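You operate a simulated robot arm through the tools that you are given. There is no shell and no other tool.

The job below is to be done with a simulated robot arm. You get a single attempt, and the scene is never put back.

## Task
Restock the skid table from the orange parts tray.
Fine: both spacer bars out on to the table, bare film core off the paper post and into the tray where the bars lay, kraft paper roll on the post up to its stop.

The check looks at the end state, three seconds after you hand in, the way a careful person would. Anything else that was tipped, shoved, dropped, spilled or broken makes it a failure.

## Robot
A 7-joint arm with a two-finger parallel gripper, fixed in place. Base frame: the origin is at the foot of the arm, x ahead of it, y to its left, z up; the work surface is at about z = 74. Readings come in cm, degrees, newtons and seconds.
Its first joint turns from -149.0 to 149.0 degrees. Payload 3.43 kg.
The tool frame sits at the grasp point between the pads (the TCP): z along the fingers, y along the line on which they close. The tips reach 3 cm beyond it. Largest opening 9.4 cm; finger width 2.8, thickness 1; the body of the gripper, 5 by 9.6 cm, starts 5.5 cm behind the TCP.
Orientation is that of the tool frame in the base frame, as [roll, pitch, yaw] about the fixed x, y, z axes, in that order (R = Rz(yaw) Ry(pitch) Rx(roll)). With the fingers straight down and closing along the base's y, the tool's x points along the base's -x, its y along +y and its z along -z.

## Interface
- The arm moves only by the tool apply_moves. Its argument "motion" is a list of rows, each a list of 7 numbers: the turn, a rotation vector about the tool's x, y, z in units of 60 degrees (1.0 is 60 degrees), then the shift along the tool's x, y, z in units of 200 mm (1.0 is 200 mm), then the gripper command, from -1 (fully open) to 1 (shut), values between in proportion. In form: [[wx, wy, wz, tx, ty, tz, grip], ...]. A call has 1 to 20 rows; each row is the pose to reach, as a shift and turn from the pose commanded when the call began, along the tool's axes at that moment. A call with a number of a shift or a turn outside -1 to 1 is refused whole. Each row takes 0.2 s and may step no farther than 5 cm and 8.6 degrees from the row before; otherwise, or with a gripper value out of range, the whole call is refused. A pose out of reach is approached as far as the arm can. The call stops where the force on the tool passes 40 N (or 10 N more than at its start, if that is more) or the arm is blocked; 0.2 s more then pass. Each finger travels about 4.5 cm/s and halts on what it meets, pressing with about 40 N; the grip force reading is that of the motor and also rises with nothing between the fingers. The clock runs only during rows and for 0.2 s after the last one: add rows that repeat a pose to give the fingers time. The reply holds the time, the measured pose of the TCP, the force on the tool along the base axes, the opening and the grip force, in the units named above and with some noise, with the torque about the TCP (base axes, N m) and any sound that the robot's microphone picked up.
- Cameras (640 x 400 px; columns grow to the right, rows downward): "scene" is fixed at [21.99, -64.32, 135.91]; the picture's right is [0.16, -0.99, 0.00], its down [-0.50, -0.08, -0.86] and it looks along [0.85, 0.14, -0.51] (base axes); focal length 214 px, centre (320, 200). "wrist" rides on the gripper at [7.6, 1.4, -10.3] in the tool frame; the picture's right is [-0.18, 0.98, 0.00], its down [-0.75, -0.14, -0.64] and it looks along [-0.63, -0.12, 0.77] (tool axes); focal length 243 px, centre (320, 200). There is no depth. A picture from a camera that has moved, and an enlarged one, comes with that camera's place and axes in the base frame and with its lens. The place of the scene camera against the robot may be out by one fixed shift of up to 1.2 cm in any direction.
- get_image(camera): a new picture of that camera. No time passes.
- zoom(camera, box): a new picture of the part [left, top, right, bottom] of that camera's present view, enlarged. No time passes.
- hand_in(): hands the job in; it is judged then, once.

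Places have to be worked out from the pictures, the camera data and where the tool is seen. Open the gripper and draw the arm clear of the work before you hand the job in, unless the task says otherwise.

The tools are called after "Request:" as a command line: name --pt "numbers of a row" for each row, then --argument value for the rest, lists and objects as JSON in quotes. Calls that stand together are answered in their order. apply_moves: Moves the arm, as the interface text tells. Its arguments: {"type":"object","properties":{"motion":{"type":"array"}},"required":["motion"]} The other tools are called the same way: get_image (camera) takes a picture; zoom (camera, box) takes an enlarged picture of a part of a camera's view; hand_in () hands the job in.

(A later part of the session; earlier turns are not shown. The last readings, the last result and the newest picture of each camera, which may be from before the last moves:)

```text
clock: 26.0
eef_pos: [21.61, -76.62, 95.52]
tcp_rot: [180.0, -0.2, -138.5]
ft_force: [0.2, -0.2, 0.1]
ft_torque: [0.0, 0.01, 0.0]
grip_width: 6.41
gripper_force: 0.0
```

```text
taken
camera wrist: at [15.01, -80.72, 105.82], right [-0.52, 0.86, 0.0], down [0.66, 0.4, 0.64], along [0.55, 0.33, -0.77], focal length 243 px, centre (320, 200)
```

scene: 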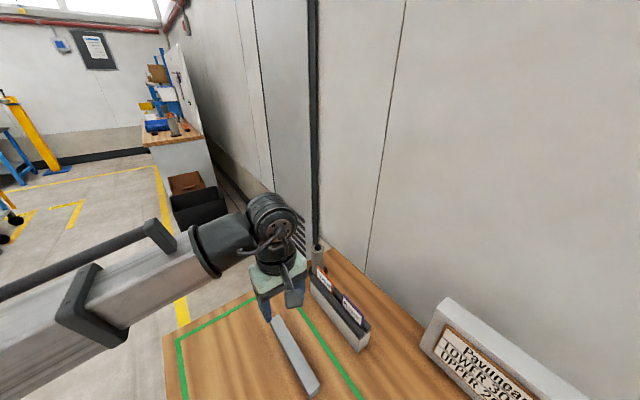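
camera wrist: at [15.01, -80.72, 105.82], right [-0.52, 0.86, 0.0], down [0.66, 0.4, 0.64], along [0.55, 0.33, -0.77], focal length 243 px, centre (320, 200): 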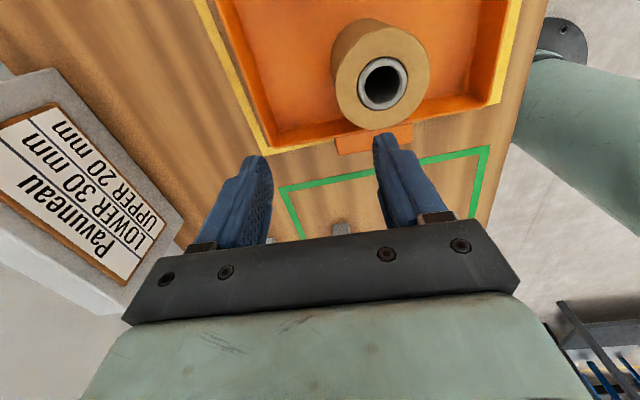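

Good view of the roll on the way. Continuing to above the tan bar.

Request:
apply_moves --pt "0 0 0 0.2 0 0 -0.36" --pt "0 0 0.01 0.42 0 0 -0.36" --pt "0 0 0.02 0.65 0 0 -0.36" --pt "0 0 0.025 0.885 -0.005 0.1 -0.36" --pt "0 0 0.025 0.885 -0.005 0.25 -0.36" --pt "0 0 0.025 0.885 -0.005 0.25 -0.36"

Request:
get_image --camera "wrist"

Request:
zoom --camera "wrist" --box '[200, 0, 460, 220]'

```text
refused: row 4 steps farther than a row can; nothing moved
```

```text
taken
camera wrist: at [15.01, -80.72, 105.82], right [-0.52, 0.86, 0.0], down [0.66, 0.4, 0.64], along [0.55, 0.33, -0.77], focal length 243 px, centre (320, 200)
```

wrist: 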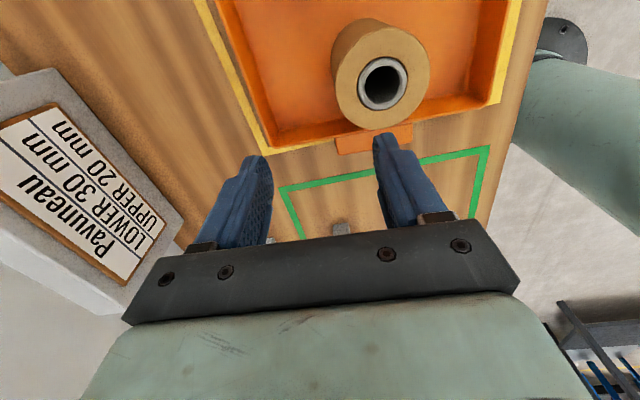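

```text
1.82 times, centred on (330, 110) of wrist
camera zoom: at [15.01, -80.72, 105.82], right [-0.52, 0.86, 0.0], down [0.66, 0.4, 0.64], along [0.55, 0.33, -0.77], focal length 441 px, centre (302, 364)
```

zoom: 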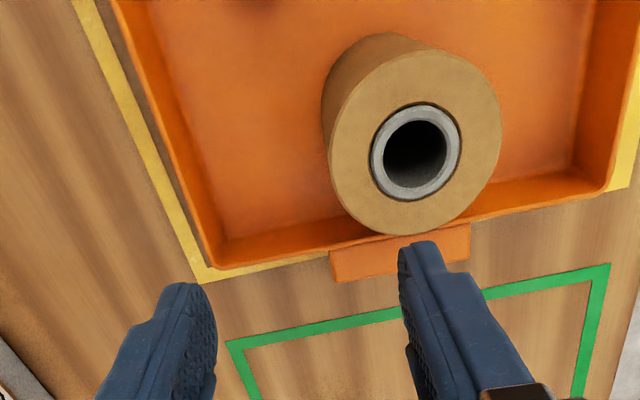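

The call was refused for one over-long step; nothing moved. Re-sending with shorter steps, toward the spot above the tan bar.

Request:
apply_moves --pt "0 0 0 0.2 0 0 -0.36" --pt "0 0 0.01 0.42 0 0 -0.36" --pt "0 0 0.02 0.65 0 0 -0.36" --pt "0 0 0.025 0.885 -0.005 0.05 -0.36" --pt "0 0 0.025 0.885 -0.005 0.25 -0.36" --pt "0 0 0.025 0.885 -0.005 0.25 -0.36"

Request:
get_image --camera "wrist"

Request:
zoom --camera "wrist" --box '[200, 0, 460, 220]'

```text
clock: 27.4
eef_pos: [8.51, -88.32, 90.8]
tcp_rot: [-179.9, -0.3, -139.9]
ft_force: [0.6, -0.8, -0.1]
ft_torque: [0.01, -0.01, -0.02]
grip_width: 6.4
gripper_force: 0.1
```

```text
taken
camera wrist: at [1.81, -92.26, 101.09], right [-0.49, 0.87, 0.0], down [0.67, 0.38, 0.64], along [0.56, 0.31, -0.77], focal length 243 px, centre (320, 200)
```

wrist: 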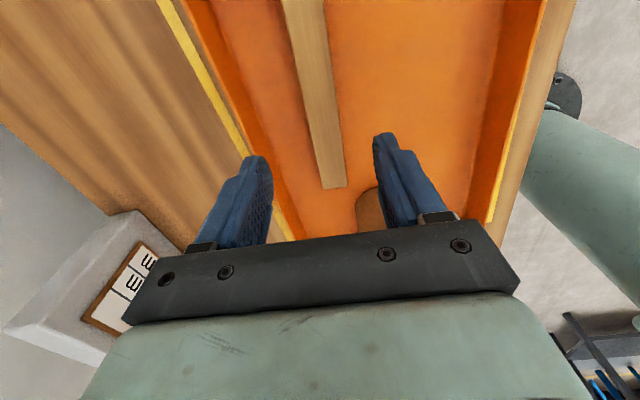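

```text
1.82 times, centred on (330, 110) of wrist
camera zoom: at [1.81, -92.26, 101.09], right [-0.49, 0.87, 0.0], down [0.67, 0.38, 0.64], along [0.56, 0.31, -0.77], focal length 441 px, centre (302, 364)
```

zoom: 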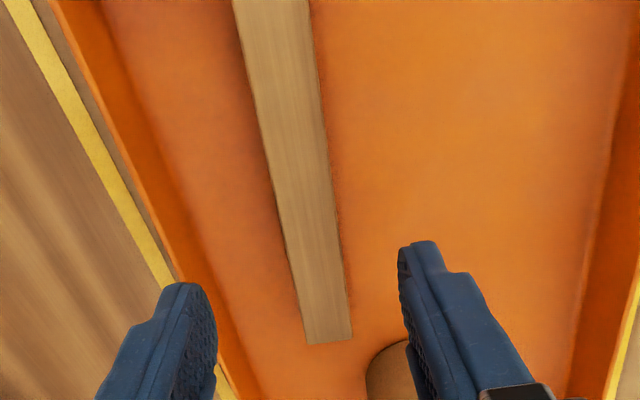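

Aligned and centred on the tan bar. Descending to z≈78.8 in small steps.

Request:
apply_moves --pt "0 0 0 0 0 0.15 -0.36" --pt "0 0 0 0 0 0.3 -0.36" --pt "0 0 0 0 0 0.45 -0.36" --pt "0 0 0 0 0 0.55 -0.36" --pt "0 0 0 0 0 0.6 -0.36" --pt "0 0 0 0 0 0.6 -0.36"

Request:
get_image --camera "wrist"

```text
clock: 28.8
eef_pos: [8.51, -88.32, 78.88]
tcp_rot: [-179.9, -0.2, -139.9]
ft_force: [-0.2, -0.1, 0.2]
ft_torque: [0.03, -0.01, -0.01]
grip_width: 6.39
gripper_force: 0.0
```

```text
taken
camera wrist: at [1.87, -92.32, 89.15], right [-0.49, 0.87, 0.0], down [0.67, 0.38, 0.64], along [0.56, 0.31, -0.77], focal length 243 px, centre (320, 200)
```

wrist: 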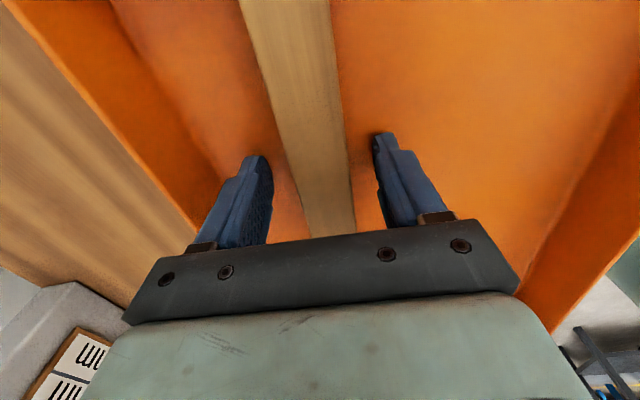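

Straddling without contact. Closing and then lifting slowly.

Request:
apply_moves --pt "0 0 0 0 0 0 0.0" --pt "0 0 0 0 0 0 0.3" --pt "0 0 0 0 0 0 1" --pt "0 0 0 0 0 0 1" --pt "0 0 0 0 0 0 1" --pt "0 0 0 0 0 0 1"

Request:
apply_moves --pt "0 0 0 0 0 -0.05 1" --pt "0 0 0 0 0 -0.1 1" --pt "0 0 0 0 0 -0.2 1" --pt "0 0 0 0 0 -0.35 1" --pt "0 0 0 0 0 -0.55 1" --pt "0 0 0 0 0 -0.75 1" --pt "0 0 0 0 0 -0.9 1" --pt "0 0 0 0 0 -0.9 1"

Request:
get_image --camera "wrist"

```text
clock: 30.2
eef_pos: [8.51, -88.45, 78.87]
tcp_rot: [-179.9, -0.2, -139.9]
ft_force: [-0.1, 0.3, 0.0]
ft_torque: [0.02, -0.02, 0.0]
grip_width: 3.4
gripper_force: 39.9
```

```text
clock: 32.0
eef_pos: [8.48, -88.46, 96.79]
tcp_rot: [-179.9, -0.2, -139.9]
ft_force: [0.2, -0.1, -0.9]
ft_torque: [0.03, -0.02, 0.01]
grip_width: 3.38
gripper_force: 40.5
```

```text
taken
camera wrist: at [1.74, -92.32, 107.1], right [-0.49, 0.87, 0.0], down [0.67, 0.38, 0.64], along [0.56, 0.31, -0.77], focal length 243 px, centre (320, 200)
```

wrist: 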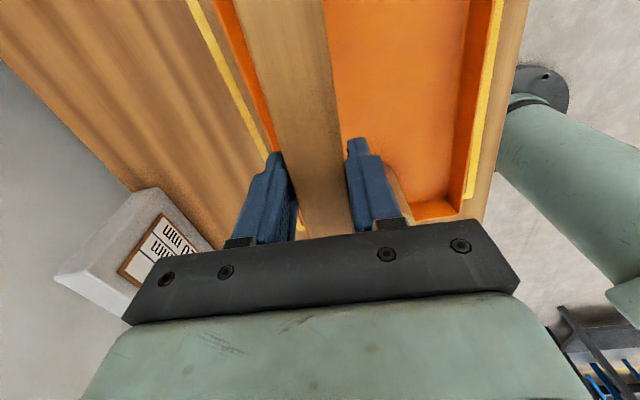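

Tan bar is held and clear. Carrying it to a spot beside the first bar, at about (42.3, -47.6).

Request:
apply_moves --pt "0 0 0 -0.15 0.027 0 1" --pt "0 0 0 -0.35 0.064 0 1" --pt "0 0 0 -0.56 0.102 0 1" --pt "0 0 0 -0.75 0.136 0 1" --pt "0 0 0 -0.87 0.158 0 1"

Request:
apply_moves --pt "0 0 0 -0.15 0.027 0 1" --pt "0 0 0 -0.35 0.064 0 1" --pt "0 0 0 -0.56 0.102 0 1" --pt "0 0 0 -0.75 0.136 0 1" --pt "0 0 0 -0.87 0.158 0 1" --pt "0 0 0 -0.87 0.158 0 1"

Request:
get_image --camera "wrist"

```text
clock: 33.2
eef_pos: [19.77, -74.66, 96.85]
tcp_rot: [-179.9, -0.2, -140.0]
ft_force: [0.5, -0.4, -1.2]
ft_torque: [0.04, 0.01, 0.0]
grip_width: 3.4
gripper_force: 39.9
```

```text
clock: 34.6
eef_pos: [30.99, -60.89, 96.76]
tcp_rot: [-179.9, -0.2, -139.8]
ft_force: [0.5, -0.4, -1.4]
ft_torque: [-0.01, 0.0, 0.01]
grip_width: 3.37
gripper_force: 40.3
```

```text
taken
camera wrist: at [24.3, -64.83, 106.97], right [-0.49, 0.87, 0.0], down [0.67, 0.38, 0.64], along [0.56, 0.31, -0.77], focal length 243 px, centre (320, 200)
```

wrist: 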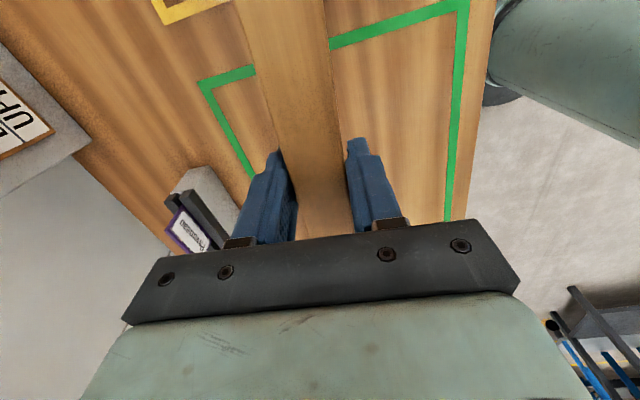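

Third leg to (42.3, -47.6), squaring to the table, and then down to about z=79.

Request:
apply_moves --pt "0 0 -0.015 -0.2 0.034 0 1" --pt "0 0 -0.035 -0.42 0.07 0 1" --pt "0 0 -0.06 -0.64 0.108 0 1" --pt "0 0 -0.082 -0.86 0.145 0 1" --pt "0 0 -0.082 -0.86 0.145 0.0 1" --pt "0 0 -0.082 -0.86 0.145 0.2 1" --pt "0 0 -0.082 -0.86 0.145 0.4 1" --pt "0 0 -0.082 -0.86 0.145 0.6 1" --pt "0 0 -0.082 -0.86 0.145 0.75 1" --pt "0 0 -0.082 -0.86 0.145 0.85 1" --pt "0 0 -0.082 -0.86 0.145 0.89 1"

Request:
get_image --camera "wrist"

Request:
get_image --camera "scene"

```text
clock: 37.0
eef_pos: [42.17, -47.98, 78.7]
tcp_rot: [179.9, -0.2, -135.0]
ft_force: [0.4, -0.8, -1.2]
ft_torque: [-0.03, -0.01, -0.01]
grip_width: 3.37
gripper_force: 40.1
```

```text
taken
camera wrist: at [35.93, -52.37, 89.0], right [-0.57, 0.82, 0.0], down [0.63, 0.44, 0.64], along [0.53, 0.36, -0.77], focal length 243 px, centre (320, 200)
```

wrist: 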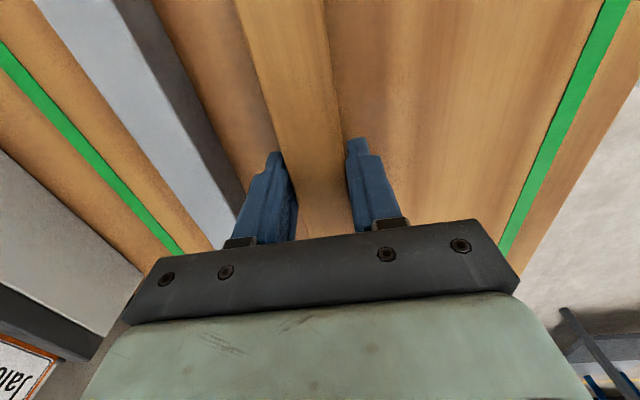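

```text
taken
```

scene: 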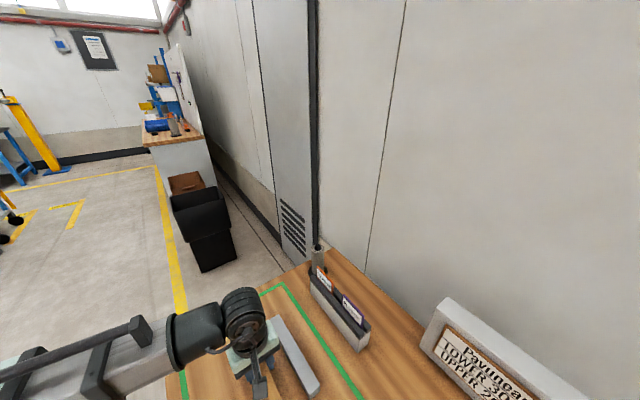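

There's ample room beside the first bar. Lowering in small steps till contact (expected near z≈77.5).

Request:
apply_moves --pt "0 0 0 0 0 0.015 1" --pt "0 0 0 0 0 0.03 1" --pt "0 0 0 0 0 0.045 1"

Request:
apply_moves --pt "0 0 0 0 0 0.008 1"

Request:
apply_moves --pt "0 0 0 0 0 0.007 1"

```text
clock: 37.8
eef_pos: [42.18, -47.98, 77.94]
tcp_rot: [-179.9, -0.2, -135.0]
ft_force: [0.4, 0.3, -1.2]
ft_torque: [0.01, 0.0, 0.0]
grip_width: 3.37
gripper_force: 40.6
```

```text
clock: 38.2
eef_pos: [42.3, -47.97, 77.73]
tcp_rot: [-180.0, -0.2, -135.0]
ft_force: [0.0, -0.2, -1.8]
ft_torque: [-0.01, -0.04, -0.02]
grip_width: 3.39
gripper_force: 40.1
```

```text
clock: 38.6
eef_pos: [42.37, -48.0, 77.61]
tcp_rot: [180.0, -0.2, -135.0]
ft_force: [-0.7, -0.6, -1.1]
ft_torque: [-0.02, -0.02, -0.01]
grip_width: 3.36
gripper_force: 39.4
```

Still no contact; continuing with 1–1.5 mm steps.

Request:
apply_moves --pt "0 0 0 0 0 0.007 1"

Request:
apply_moves --pt "0 0 0 0 0 0.005 1"

```text
clock: 39.0
eef_pos: [42.28, -47.94, 77.5]
tcp_rot: [-179.9, -0.2, -135.0]
ft_force: [0.1, 0.6, -1.4]
ft_torque: [-0.01, 0.0, 0.05]
grip_width: 3.37
gripper_force: 39.7
```

```text
clock: 39.4
eef_pos: [42.35, -48.01, 77.26]
tcp_rot: [179.9, -0.2, -135.0]
ft_force: [-0.2, 0.5, -1.5]
ft_torque: [-0.01, 0.0, 0.01]
grip_width: 3.35
gripper_force: 39.6
```

Request:
apply_moves --pt "0 0 0 0 0 0.005 1"

Request:
zoom --camera "scene" --box '[220, 310, 340, 400]'

Request:
zoom --camera "wrist" --box '[220, 80, 400, 250]'

```text
clock: 39.8
eef_pos: [42.3, -47.99, 77.2]
tcp_rot: [180.0, -0.2, -134.9]
ft_force: [-0.5, 0.2, -0.8]
ft_torque: [0.04, -0.04, -0.01]
grip_width: 3.35
gripper_force: 39.9
```

```text
4.44 times, centred on (280, 355) of scene
camera zoom: at [21.99, -64.32, 135.91], right [0.16, -0.99, 0.0], down [-0.5, -0.08, -0.86], along [0.85, 0.14, -0.51], focal length 953 px, centre (498, -489)
```

zoom: 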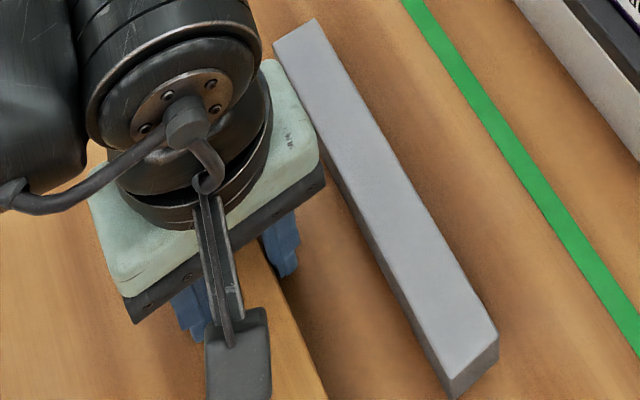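

```text
2.35 times, centred on (310, 165) of wrist
camera zoom: at [35.99, -52.38, 87.56], right [-0.57, 0.82, 0.0], down [0.63, 0.44, 0.64], along [0.53, 0.36, -0.77], focal length 571 px, centre (344, 282)
```

zoom: 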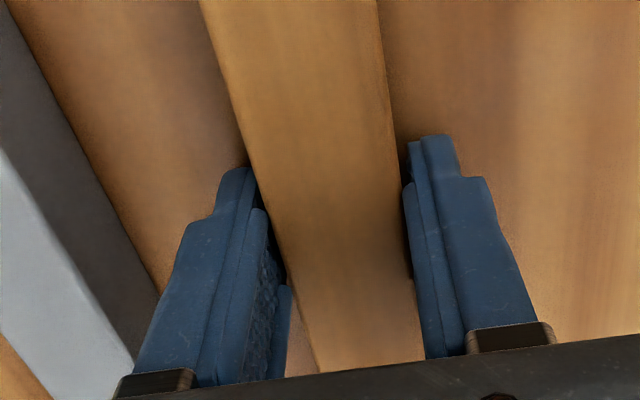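

Request:
apply_moves --pt "0 0 0 0 0 0.005 1"

Request:
apply_moves --pt "0 0 0 0 0 0.004 1"

```text
clock: 40.2
eef_pos: [42.46, -47.91, 77.17]
tcp_rot: [-179.8, -0.2, -135.0]
ft_force: [1.6, 1.3, 3.9]
ft_torque: [-0.09, 0.06, -0.04]
grip_width: 3.37
gripper_force: 39.7
```

```text
clock: 40.6
eef_pos: [42.28, -47.99, 77.08]
tcp_rot: [-179.9, -0.2, -135.0]
ft_force: [3.1, 4.2, 28.5]
ft_torque: [-0.16, 0.28, -0.01]
grip_width: 3.4
gripper_force: 39.7
```

Contact at about 28 N. Backing off 1 mm, opening and rising.

Request:
apply_moves --pt "0 0 0 0 0 -0.006 1" --pt "0 0 0 0 0 -0.006 0.2" --pt "0 0 0 0 0 -0.006 0.0" --pt "0 0 0 0 0 -0.006 -0.06" --pt "0 0 0 0 0 -0.006 -0.06"

Request:
apply_moves --pt "0 0 0 0 0 -0.05 -0.06" --pt "0 0 0 0 0 -0.2 -0.06" --pt "0 0 0 0 0 -0.42 -0.2" --pt "0 0 0 0 0 -0.65 -0.36" --pt "0 0 0 0 0 -0.88 -0.36" --pt "0 0 0 0 0 -0.98 -0.36"

Request:
get_image --camera "wrist"

Request:
get_image --camera "scene"

```text
clock: 41.8
eef_pos: [42.27, -47.94, 77.04]
tcp_rot: [180.0, -0.2, -135.1]
ft_force: [-0.3, 0.6, 0.0]
ft_torque: [0.02, -0.04, -0.01]
grip_width: 5.0
gripper_force: 0.0
```

```text
clock: 43.2
eef_pos: [42.5, -47.89, 96.73]
tcp_rot: [-180.0, -0.3, -135.0]
ft_force: [0.3, -0.1, 0.1]
ft_torque: [0.0, -0.06, 0.0]
grip_width: 6.4
gripper_force: 0.0
```

```text
taken
camera wrist: at [36.06, -52.39, 107.12], right [-0.57, 0.82, 0.0], down [0.63, 0.44, 0.64], along [0.53, 0.36, -0.77], focal length 243 px, centre (320, 200)
```

wrist: 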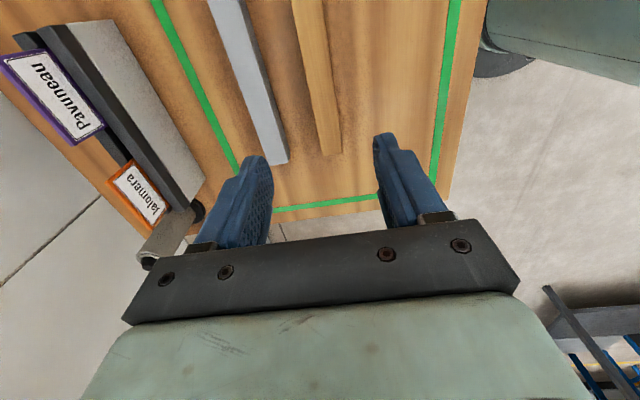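

```text
taken
```

scene: 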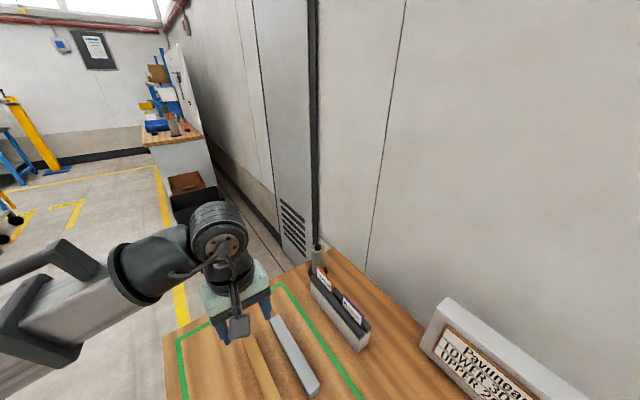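

Both bars lie flat inside the frame. Now I'll raise and turn the tool toward the post to measure the core's position from above.

Request:
apply_moves --pt "0 0 0.08 -0.04 -0.06 -0.18 -0.6" --pt "0 0 0.16 -0.12 -0.2 -0.36 -1" --pt "0 0 0.24 -0.2 -0.35 -0.5 -1" --pt "0 0 0.32 -0.29 -0.5 -0.6 -1" --pt "0 0 0.4 -0.371 -0.654 -0.665 -1"

Request:
get_image --camera "wrist"

Request:
get_image --camera "scene"

```text
clock: 44.4
eef_pos: [57.08, -51.89, 110.17]
tcp_rot: [-179.9, -0.2, -159.0]
ft_force: [-0.2, 0.3, 1.3]
ft_torque: [-0.01, 0.0, -0.01]
grip_width: 9.36
gripper_force: 0.0
```

```text
taken
camera wrist: at [49.49, -53.33, 120.44], right [-0.18, 0.98, 0.0], down [0.76, 0.14, 0.64], along [0.63, 0.11, -0.77], focal length 243 px, centre (320, 200)
```

wrist: 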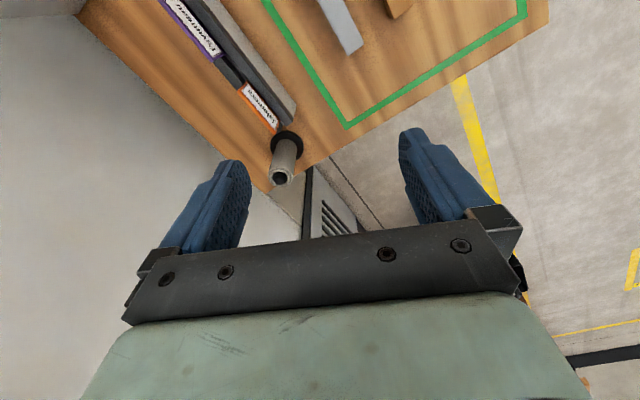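

```text
taken
```

scene: 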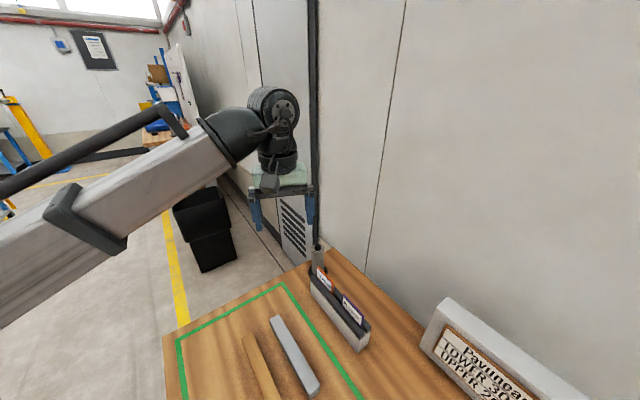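

A clear view of the post and core. Zooming in to locate it precisely.

Request:
zoom --camera "wrist" --box '[220, 90, 340, 200]'

Request:
zoom --camera "scene" --box '[280, 225, 400, 400]'

```text
3.64 times, centred on (280, 145) of wrist
camera zoom: at [49.49, -53.33, 120.44], right [-0.18, 0.98, 0.0], down [0.76, 0.14, 0.64], along [0.63, 0.11, -0.77], focal length 882 px, centre (466, 400)
```

zoom: 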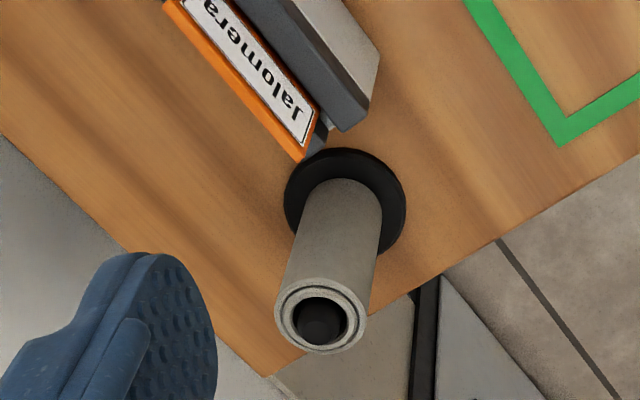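

```text
2.29 times, centred on (340, 312) of scene
camera zoom: at [21.99, -64.32, 135.91], right [0.16, -0.99, 0.0], down [-0.5, -0.08, -0.86], along [0.85, 0.14, -0.51], focal length 490 px, centre (274, -57)
```

zoom: 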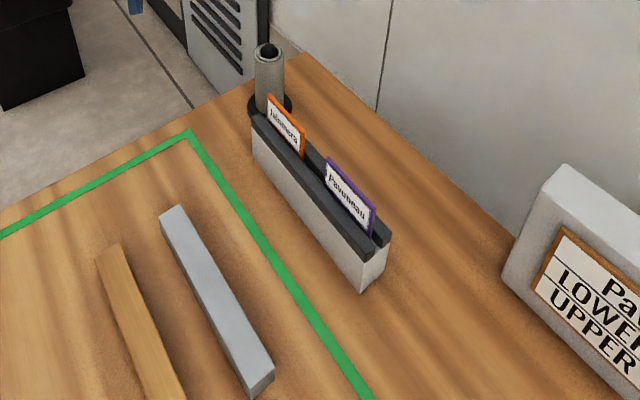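

Core axis comes out at ≈ (74.0, -55.7), top z ≈ 86.1, Ø≈4.4; the card holder's nearest corner is ≈5 cm away on the -x side, so I close the fingers along azimuth 110°/290° (present yaw is right). Moving above the core.

Request:
apply_moves --pt "0 0 0 -0.18 -0.12 0 -0.49" --pt "0 0 0 -0.36 -0.24 0 -0.49" --pt "0 0 0 -0.54 -0.36 0 -0.49" --pt "0 0 0 -0.721 -0.48 0 -0.49" --pt "0 0 0 -0.721 -0.48 0 -0.49"

Request:
get_image --camera "wrist"

Request:
zoom --camera "wrist" --box '[240, 0, 400, 150]'

Request:
get_image --camera "scene"

```text
clock: 45.6
eef_pos: [73.79, -55.64, 110.08]
tcp_rot: [-179.9, -0.2, -159.0]
ft_force: [0.0, -1.0, 0.5]
ft_torque: [0.0, -0.01, 0.0]
grip_width: 7.02
gripper_force: 0.1
```

```text
taken
camera wrist: at [66.23, -57.1, 120.42], right [-0.18, 0.98, 0.0], down [0.76, 0.14, 0.64], along [0.63, 0.11, -0.77], focal length 243 px, centre (320, 200)
```

wrist: 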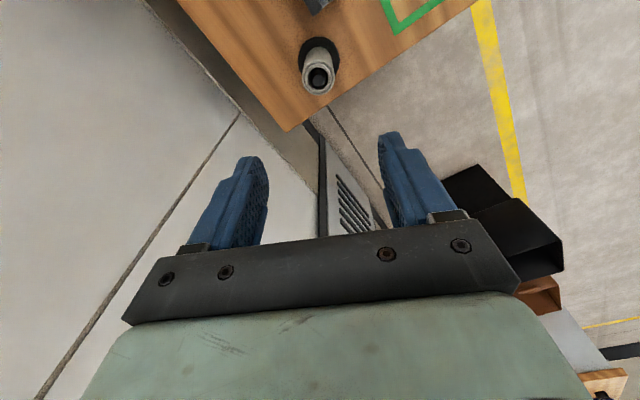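

```text
2.67 times, centred on (320, 75) of wrist
camera zoom: at [66.23, -57.1, 120.42], right [-0.18, 0.98, 0.0], down [0.76, 0.14, 0.64], along [0.63, 0.11, -0.77], focal length 647 px, centre (320, 533)
```

zoom: 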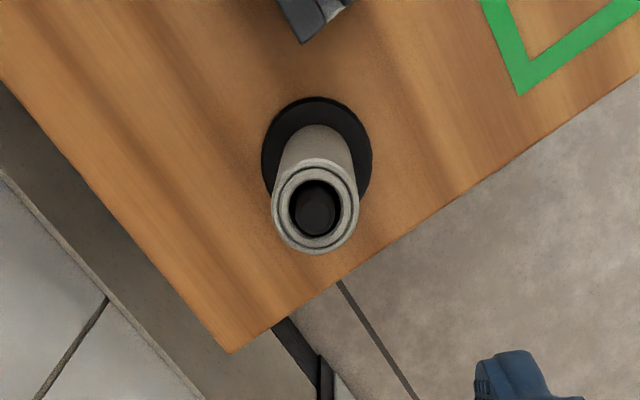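

```text
taken
```

scene: 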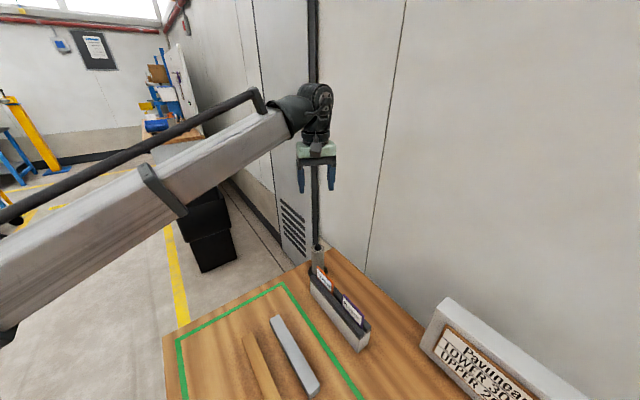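

The holder's end is clear of the flange in this view. Triangulating from two views gives the core axis ≈ (74.0–74.3, -55.7), top ≈ 85.7–86. I'll shift 2 mm to centre and descend to z≈93 to check again.

Request:
apply_moves --pt "0 0 0 -0.01 -0.009 0.2 -0.49" --pt "0 0 0 -0.01 -0.009 0.4 -0.49" --pt "0 0 0 -0.01 -0.009 0.6 -0.49" --pt "0 0 0 -0.01 -0.009 0.75 -0.49" --pt "0 0 0 -0.01 -0.009 0.85 -0.49" --pt "0 0 0 -0.01 -0.009 0.85 -0.49"

Request:
get_image --camera "wrist"

Request:
zoom --camera "scene" --box '[270, 180, 390, 320]'

```text
clock: 47.0
eef_pos: [73.96, -55.84, 92.94]
tcp_rot: [-179.8, -0.2, -159.1]
ft_force: [0.6, -0.6, -0.3]
ft_torque: [0.0, -0.03, 0.02]
grip_width: 7.01
gripper_force: 0.1
```

```text
taken
camera wrist: at [66.44, -57.27, 103.29], right [-0.18, 0.98, 0.0], down [0.76, 0.14, 0.64], along [0.63, 0.11, -0.77], focal length 243 px, centre (320, 200)
```

wrist: 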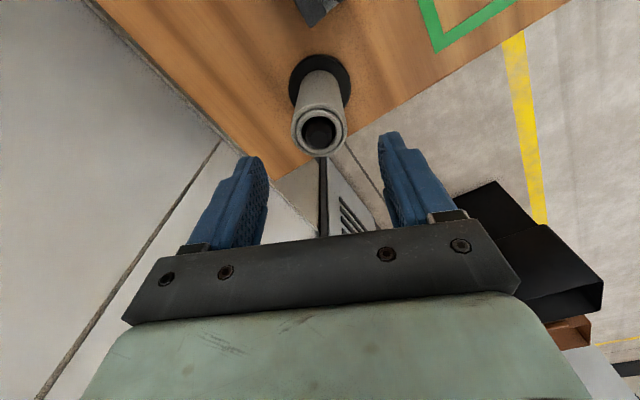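

```text
2.86 times, centred on (330, 250) of scene
camera zoom: at [21.99, -64.32, 135.91], right [0.16, -0.99, 0.0], down [-0.5, -0.08, -0.86], along [0.85, 0.14, -0.51], focal length 613 px, centre (291, 57)
```

zoom: 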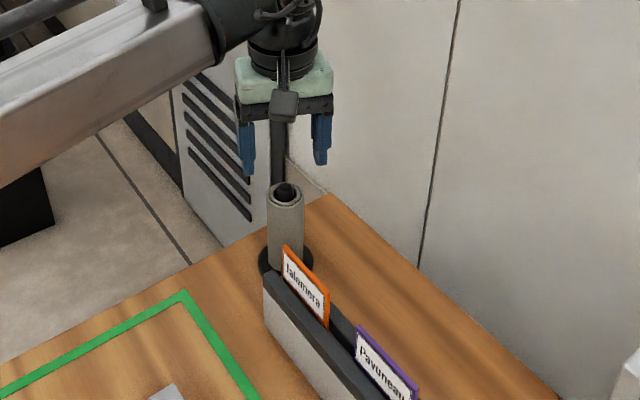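

Perfectly centred (expected pixel matches with top z≈86). Descending to TCP z≈83.8.

Request:
apply_moves --pt "0 0 0 0 0.0 0.12 -0.49" --pt "0 0 0 0 0.0 0.24 -0.49" --pt "0 0 0 0 0.0 0.36 -0.49" --pt "0 0 0 0 0.0 0.43 -0.49" --pt "0 0 0 0 0.0 0.457 -0.49" --pt "0 0 0 0 0.0 0.457 -0.49"

Request:
get_image --camera "wrist"

Request:
zoom --camera "scene" --box '[270, 180, 390, 320]'

```text
clock: 48.4
eef_pos: [73.91, -55.87, 83.8]
tcp_rot: [-179.9, -0.2, -159.0]
ft_force: [-0.2, -0.5, -0.5]
ft_torque: [0.0, -0.02, 0.01]
grip_width: 7.02
gripper_force: 0.1
```

```text
taken
camera wrist: at [66.33, -57.32, 94.16], right [-0.18, 0.98, 0.0], down [0.76, 0.14, 0.64], along [0.63, 0.11, -0.77], focal length 243 px, centre (320, 200)
```

wrist: 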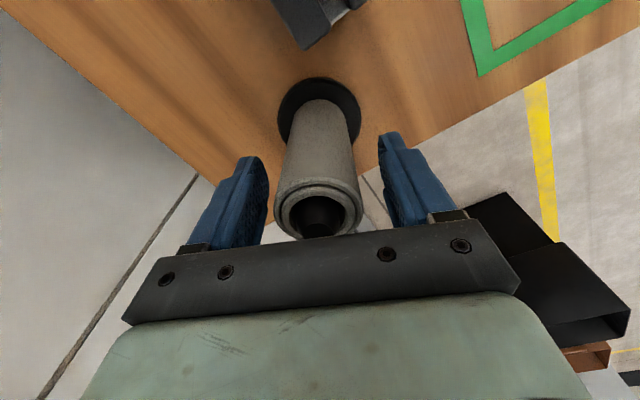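

```text
2.86 times, centred on (330, 250) of scene
camera zoom: at [21.99, -64.32, 135.91], right [0.16, -0.99, 0.0], down [-0.5, -0.08, -0.86], along [0.85, 0.14, -0.51], focal length 613 px, centre (291, 57)
```

zoom: 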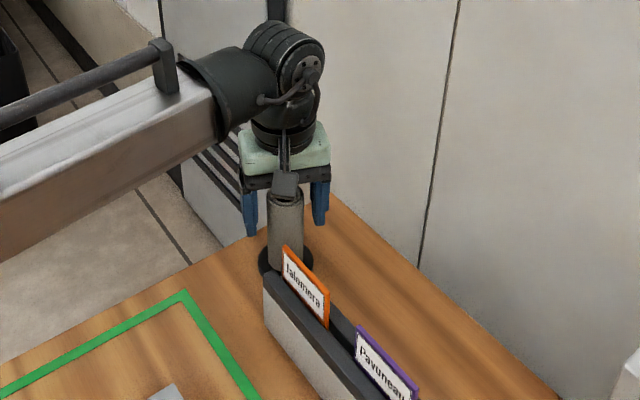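

Fingers are either side of the core, no contact. Closing on it.

Request:
apply_moves --pt "0 0 0 0 0 0 -0.2" --pt "0 0 0 0 0 0 0.05" --pt "0 0 0 0 0 0 0.3" --pt "0 0 0 0 0 0 1" --pt "0 0 0 0 0 0 1" --pt "0 0 0 0 0 0 1"

Request:
get_image --camera "wrist"

```text
clock: 49.8
eef_pos: [73.94, -55.87, 83.92]
tcp_rot: [-179.9, -0.2, -159.0]
ft_force: [-0.8, 0.1, 0.4]
ft_torque: [-0.01, -0.03, 0.01]
grip_width: 4.41
gripper_force: 40.1
```

```text
taken
camera wrist: at [66.33, -57.31, 94.18], right [-0.18, 0.98, 0.0], down [0.76, 0.14, 0.64], along [0.63, 0.11, -0.77], focal length 243 px, centre (320, 200)
```

wrist: 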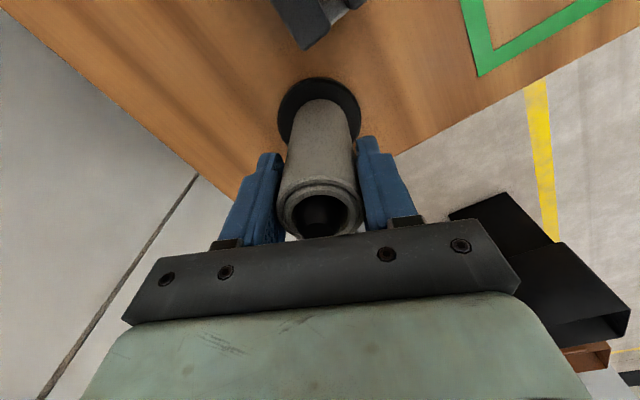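

Gripped at 4.41 cm. Lifting straight up along the post, slowly at first.

Request:
apply_moves --pt "0 0 0 0 0 -0.03 1" --pt "0 0 0 0 0 -0.08 1" --pt "0 0 0 0 0 -0.15 1" --pt "0 0 0 0 0 -0.22 1" --pt "0 0 0 0 0 -0.3 1"

Request:
zoom --camera "scene" --box '[270, 150, 390, 320]'

```text
clock: 51.0
eef_pos: [74.03, -55.86, 89.83]
tcp_rot: [-179.9, -0.2, -159.0]
ft_force: [0.7, 0.1, -0.7]
ft_torque: [0.01, -0.01, 0.0]
grip_width: 4.42
gripper_force: 40.0
```

```text
2.35 times, centred on (330, 235) of scene
camera zoom: at [21.99, -64.32, 135.91], right [0.16, -0.99, 0.0], down [-0.5, -0.08, -0.86], along [0.85, 0.14, -0.51], focal length 505 px, centre (296, 118)
```

zoom: 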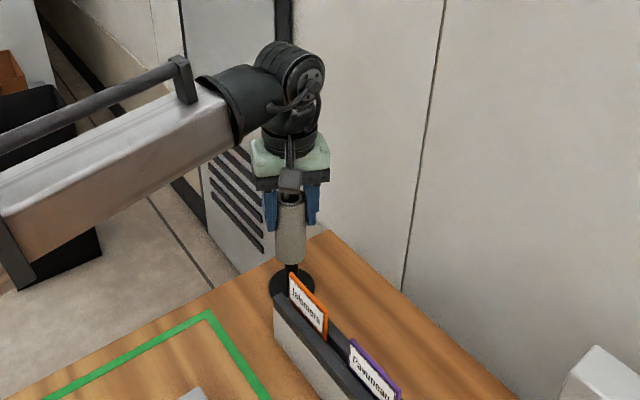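

The core slides freely off the black post (no extra force). Continuing to lift until it's well above the post tip.

Request:
apply_moves --pt "0 0 0 0 0 -0.12 1" --pt "0 0 0 0 0 -0.26 1" --pt "0 0 0 0 0 -0.4 1" --pt "0 0 0 0 0 -0.55 1" --pt "0 0 0 0 0 -0.55 1"

Request:
get_image --camera "wrist"

Request:
zoom --camera "scene" --box '[270, 150, 390, 320]'

```text
clock: 52.2
eef_pos: [73.81, -55.8, 100.75]
tcp_rot: [-179.9, -0.3, -159.0]
ft_force: [0.6, 1.2, -1.3]
ft_torque: [-0.01, 0.0, 0.04]
grip_width: 4.41
gripper_force: 39.5
```

```text
taken
camera wrist: at [66.24, -57.28, 111.05], right [-0.18, 0.98, 0.0], down [0.76, 0.14, 0.64], along [0.63, 0.11, -0.77], focal length 243 px, centre (320, 200)
```

wrist: 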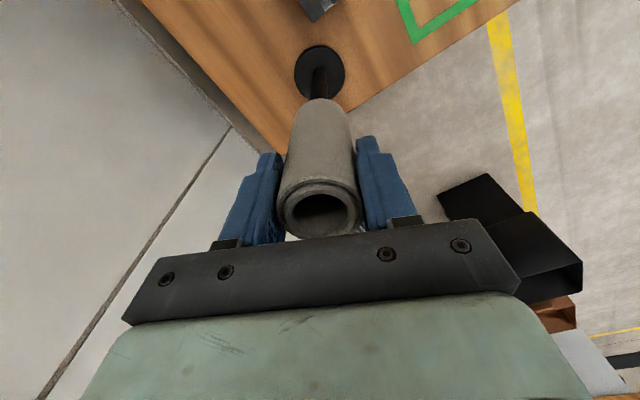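

```text
2.35 times, centred on (330, 235) of scene
camera zoom: at [21.99, -64.32, 135.91], right [0.16, -0.99, 0.0], down [-0.5, -0.08, -0.86], along [0.85, 0.14, -0.51], focal length 505 px, centre (296, 118)
```

zoom: 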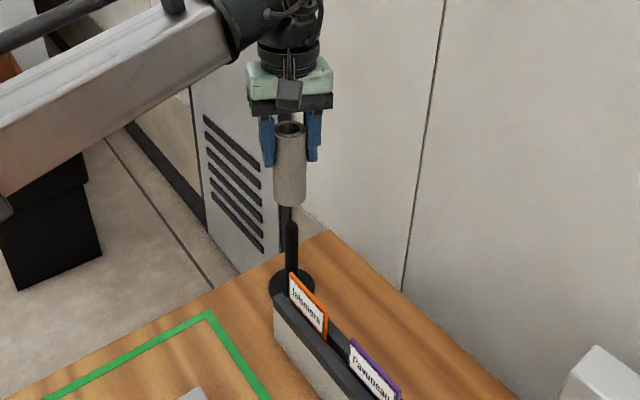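

The core is clear of the post tip (tip ≈ z 88, so I must mind it later with the roll). Raising a bit more and carrying the core to the tray spot where the bars lay, about (5.3, -85).

Request:
apply_moves --pt "0 0 0 0 0 -0.1 1" --pt "0 0 0 0.1 -0.004 -0.16 1" --pt "0 0 0 0.3 -0.011 -0.16 1" --pt "0 0 0 0.52 -0.019 -0.16 1" --pt "0 0 0 0.73 -0.027 -0.16 1" --pt "0 0 0 0.93 -0.034 -0.16 1"

Request:
apply_moves --pt "0 0 0 0.2 -0.007 0 1" --pt "0 0 0 0.44 -0.016 0 1" --pt "0 0 0 0.68 -0.025 0 1" --pt "0 0 0 0.93 -0.034 0 1"

Request:
apply_moves --pt "0 0 0 0.24 -0.009 0 1" --pt "0 0 0 0.48 -0.018 0 1" --pt "0 0 0 0.72 -0.026 0 1" --pt "0 0 0 0.93 -0.034 0 1" --pt "0 0 0 0.93 -0.034 0 1"

Request:
get_image --camera "wrist"

Request:
get_image --camera "scene"

```text
clock: 53.6
eef_pos: [56.78, -63.11, 104.09]
tcp_rot: [-179.9, -0.3, -158.9]
ft_force: [0.0, 0.0, -1.3]
ft_torque: [0.0, 0.03, -0.02]
grip_width: 4.41
gripper_force: 39.7
```

```text
clock: 54.6
eef_pos: [39.83, -70.31, 104.11]
tcp_rot: [-179.9, -0.2, -159.0]
ft_force: [0.2, 0.3, -1.2]
ft_torque: [0.02, 0.04, 0.01]
grip_width: 4.37
gripper_force: 40.0
```

```text
clock: 55.8
eef_pos: [22.59, -77.58, 104.43]
tcp_rot: [-179.9, -0.3, -159.0]
ft_force: [-0.6, 0.0, -0.8]
ft_torque: [0.0, -0.02, 0.01]
grip_width: 4.38
gripper_force: 39.8
```

```text
taken
camera wrist: at [15.04, -79.0, 114.79], right [-0.18, 0.98, 0.0], down [0.76, 0.14, 0.64], along [0.63, 0.11, -0.77], focal length 243 px, centre (320, 200)
```

wrist: 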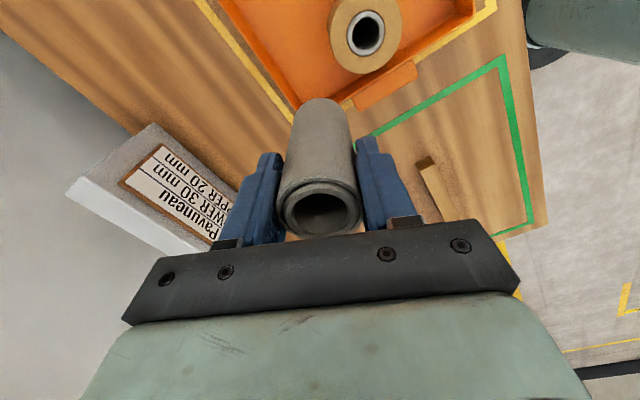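

```text
taken
```

scene: 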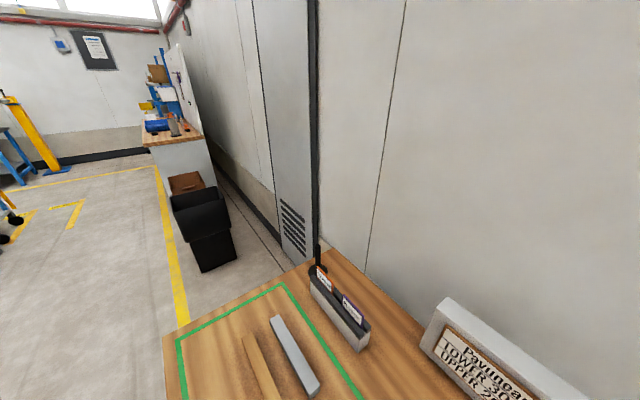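

Next leg: on to (5.3, -85) above the now-empty floor of the tray.

Request:
apply_moves --pt "0 0 0 0.24 -0.009 0 1" --pt "0 0 0 0.48 -0.018 0 1" --pt "0 0 0 0.72 -0.026 0 1" --pt "0 0 0 0.94 -0.035 0 1" --pt "0 0 0 0.94 -0.035 0 1"

Request:
get_image --camera "wrist"

```text
clock: 57.0
eef_pos: [5.25, -84.98, 104.41]
tcp_rot: [-179.8, -0.2, -159.0]
ft_force: [0.1, 0.0, -0.7]
ft_torque: [0.02, -0.03, -0.03]
grip_width: 4.38
gripper_force: 40.1
```

```text
taken
camera wrist: at [-2.28, -86.48, 114.72], right [-0.18, 0.98, 0.0], down [0.76, 0.14, 0.64], along [0.63, 0.11, -0.77], focal length 243 px, centre (320, 200)
```

wrist: 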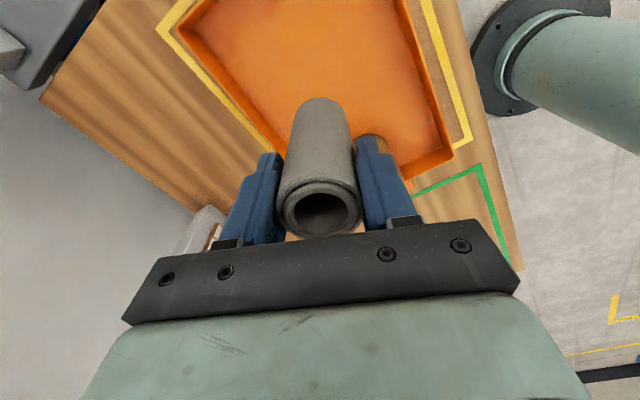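

The core hangs over the empty tray floor. Descending to z≈87, then gentle steps to touch the floor.

Request:
apply_moves --pt "0 0 0 0 0 0.2 1" --pt "0 0 0 0 0 0.4 1" --pt "0 0 0 0 0 0.6 1" --pt "0 0 0 0 0 0.75 1" --pt "0 0 0 0 0 0.87 1" --pt "0 0 0 0 0 0.87 1"

Request:
apply_moves --pt "0 0 0 0 0 0.03 1" --pt "0 0 0 0 0 0.06 1" --pt "0 0 0 0 0 0.08 1"

Request:
get_image --camera "wrist"

```text
clock: 58.4
eef_pos: [5.28, -85.15, 86.83]
tcp_rot: [-179.9, -0.2, -159.1]
ft_force: [0.1, 0.1, -0.8]
ft_torque: [0.02, -0.02, 0.01]
grip_width: 4.37
gripper_force: 39.7
```

```text
clock: 59.2
eef_pos: [5.36, -85.16, 85.41]
tcp_rot: [-179.7, -0.1, -159.0]
ft_force: [-0.1, 0.0, -0.3]
ft_torque: [0.01, 0.0, 0.02]
grip_width: 4.37
gripper_force: 39.7
```

```text
taken
camera wrist: at [-2.22, -86.55, 95.7], right [-0.18, 0.98, 0.0], down [0.76, 0.14, 0.64], along [0.63, 0.11, -0.77], focal length 243 px, centre (320, 200)
```

wrist: 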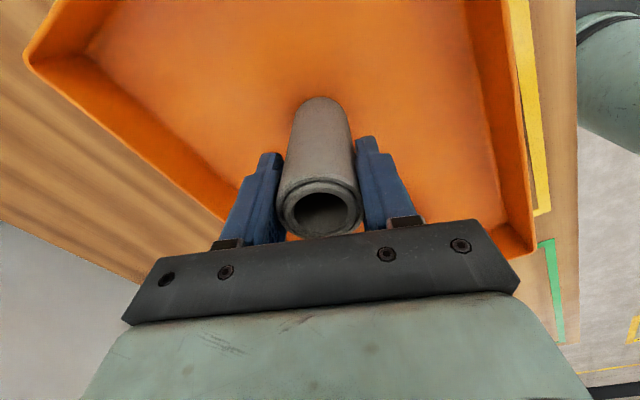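

Nearly on the floor (contact shadow visible). Small steps with force checks.

Request:
apply_moves --pt "0 0 0 0 0 0.012 1"

Request:
apply_moves --pt "0 0 0 0 0 0.01 1"

Request:
apply_moves --pt "0 0 0 0 0 0.008 1"

```text
clock: 59.6
eef_pos: [5.28, -85.09, 85.12]
tcp_rot: [-179.9, -0.1, -159.0]
ft_force: [0.5, 0.0, -1.2]
ft_torque: [-0.01, -0.03, -0.01]
grip_width: 4.32
gripper_force: 40.1
```

```text
clock: 60.0
eef_pos: [5.21, -85.12, 84.87]
tcp_rot: [-179.8, -0.1, -159.0]
ft_force: [-0.5, 0.5, -0.9]
ft_torque: [0.03, -0.01, -0.02]
grip_width: 4.37
gripper_force: 40.6
```

```text
clock: 60.4
eef_pos: [5.31, -85.09, 84.75]
tcp_rot: [-179.9, -0.2, -159.0]
ft_force: [0.9, 0.4, 0.0]
ft_torque: [-0.04, 0.03, 0.02]
grip_width: 4.35
gripper_force: 39.8
```

Request:
apply_moves --pt "0 0 0 0 0 0.005 1"

Request:
apply_moves --pt "0 0 0 0 0 0.005 1"

```text
clock: 60.8
eef_pos: [5.33, -85.17, 84.8]
tcp_rot: [-179.8, -0.2, -159.0]
ft_force: [-0.4, 0.2, 9.6]
ft_torque: [0.1, 0.2, -0.03]
grip_width: 4.34
gripper_force: 39.5
```

```text
clock: 61.2
eef_pos: [5.18, -85.16, 84.69]
tcp_rot: [-179.7, -0.2, -159.0]
ft_force: [0.4, -2.2, 26.7]
ft_torque: [0.16, 0.14, -0.06]
grip_width: 4.36
gripper_force: 40.6
```

The core stands on the tray floor (26 N). Backing off 1 mm, opening slowly, then rising straight up.

Request:
apply_moves --pt "0 0 0 0 0 -0.006 1" --pt "0 0 0 0 0 -0.006 0.1" --pt "0 0 0 0 0 -0.006 -0.05" --pt "0 0 0 0 0 -0.006 -0.25" --pt "0 0 0 0 0 -0.006 -0.49" --pt "0 0 0 0 0 -0.006 -0.49"

Request:
get_image --camera "wrist"

```text
clock: 62.6
eef_pos: [5.3, -85.15, 84.64]
tcp_rot: [-179.9, -0.2, -159.0]
ft_force: [0.2, 0.6, 0.0]
ft_torque: [-0.01, 0.01, 0.01]
grip_width: 6.99
gripper_force: 0.1
```

```text
taken
camera wrist: at [-2.24, -86.61, 94.99], right [-0.18, 0.98, 0.0], down [0.76, 0.14, 0.64], along [0.63, 0.11, -0.77], focal length 243 px, centre (320, 200)
```

wrist: 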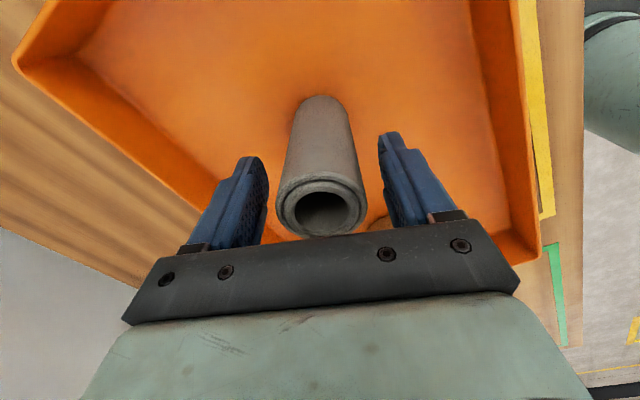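

The core stands upright and free. Rising straight up, opening fully, and then moving over the roll with fingers aligned across the tray.

Request:
apply_moves --pt "0 0 0 0 0 -0.05 -0.49" --pt "0 0 0 0 0 -0.2 -0.49" --pt "0 0 0 0 0 -0.42 -0.49" --pt "0 0 0 0 0 -0.66 -0.49" --pt "0 0 0 0 0 -0.9 -0.49"

Request:
apply_moves --pt "0 0 -0.1 -0.19 0.08 0 -0.8" --pt "0 0 -0.2 -0.38 0.16 0 -1" --pt "0 0 -0.3 -0.57 0.24 0 -1" --pt "0 0 -0.4 -0.745 0.322 0 -1" --pt "0 0 -0.4 -0.745 0.322 0 -1"

Request:
get_image --camera "wrist"

Request:
zoom --camera "wrist" --box '[230, 0, 430, 150]'

```text
clock: 63.8
eef_pos: [5.4, -85.15, 102.76]
tcp_rot: [-180.0, -0.2, -158.9]
ft_force: [-0.4, 0.1, 0.5]
ft_torque: [0.01, -0.03, 0.01]
grip_width: 7.0
gripper_force: 0.0
```

```text
clock: 65.0
eef_pos: [16.91, -73.77, 102.34]
tcp_rot: [-180.0, -0.2, -134.9]
ft_force: [-0.9, 0.4, 0.3]
ft_torque: [0.0, -0.03, 0.05]
grip_width: 9.37
gripper_force: 0.0
```

```text
taken
camera wrist: at [10.59, -78.24, 112.75], right [-0.57, 0.82, 0.0], down [0.63, 0.44, 0.64], along [0.53, 0.36, -0.77], focal length 243 px, centre (320, 200)
```

wrist: 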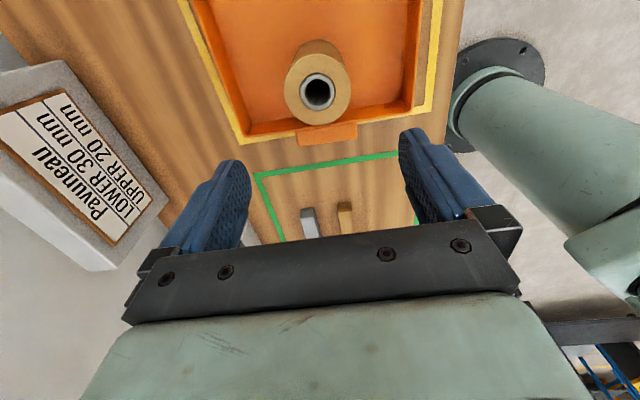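

```text
2.67 times, centred on (330, 75) of wrist
camera zoom: at [10.59, -78.24, 112.75], right [-0.57, 0.82, 0.0], down [0.63, 0.44, 0.64], along [0.53, 0.36, -0.77], focal length 647 px, centre (293, 533)
```

zoom: 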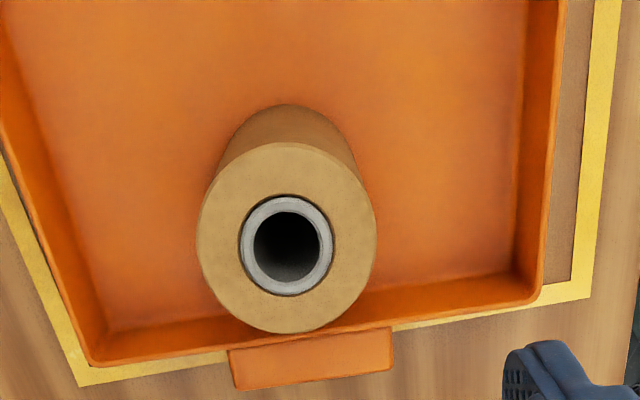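

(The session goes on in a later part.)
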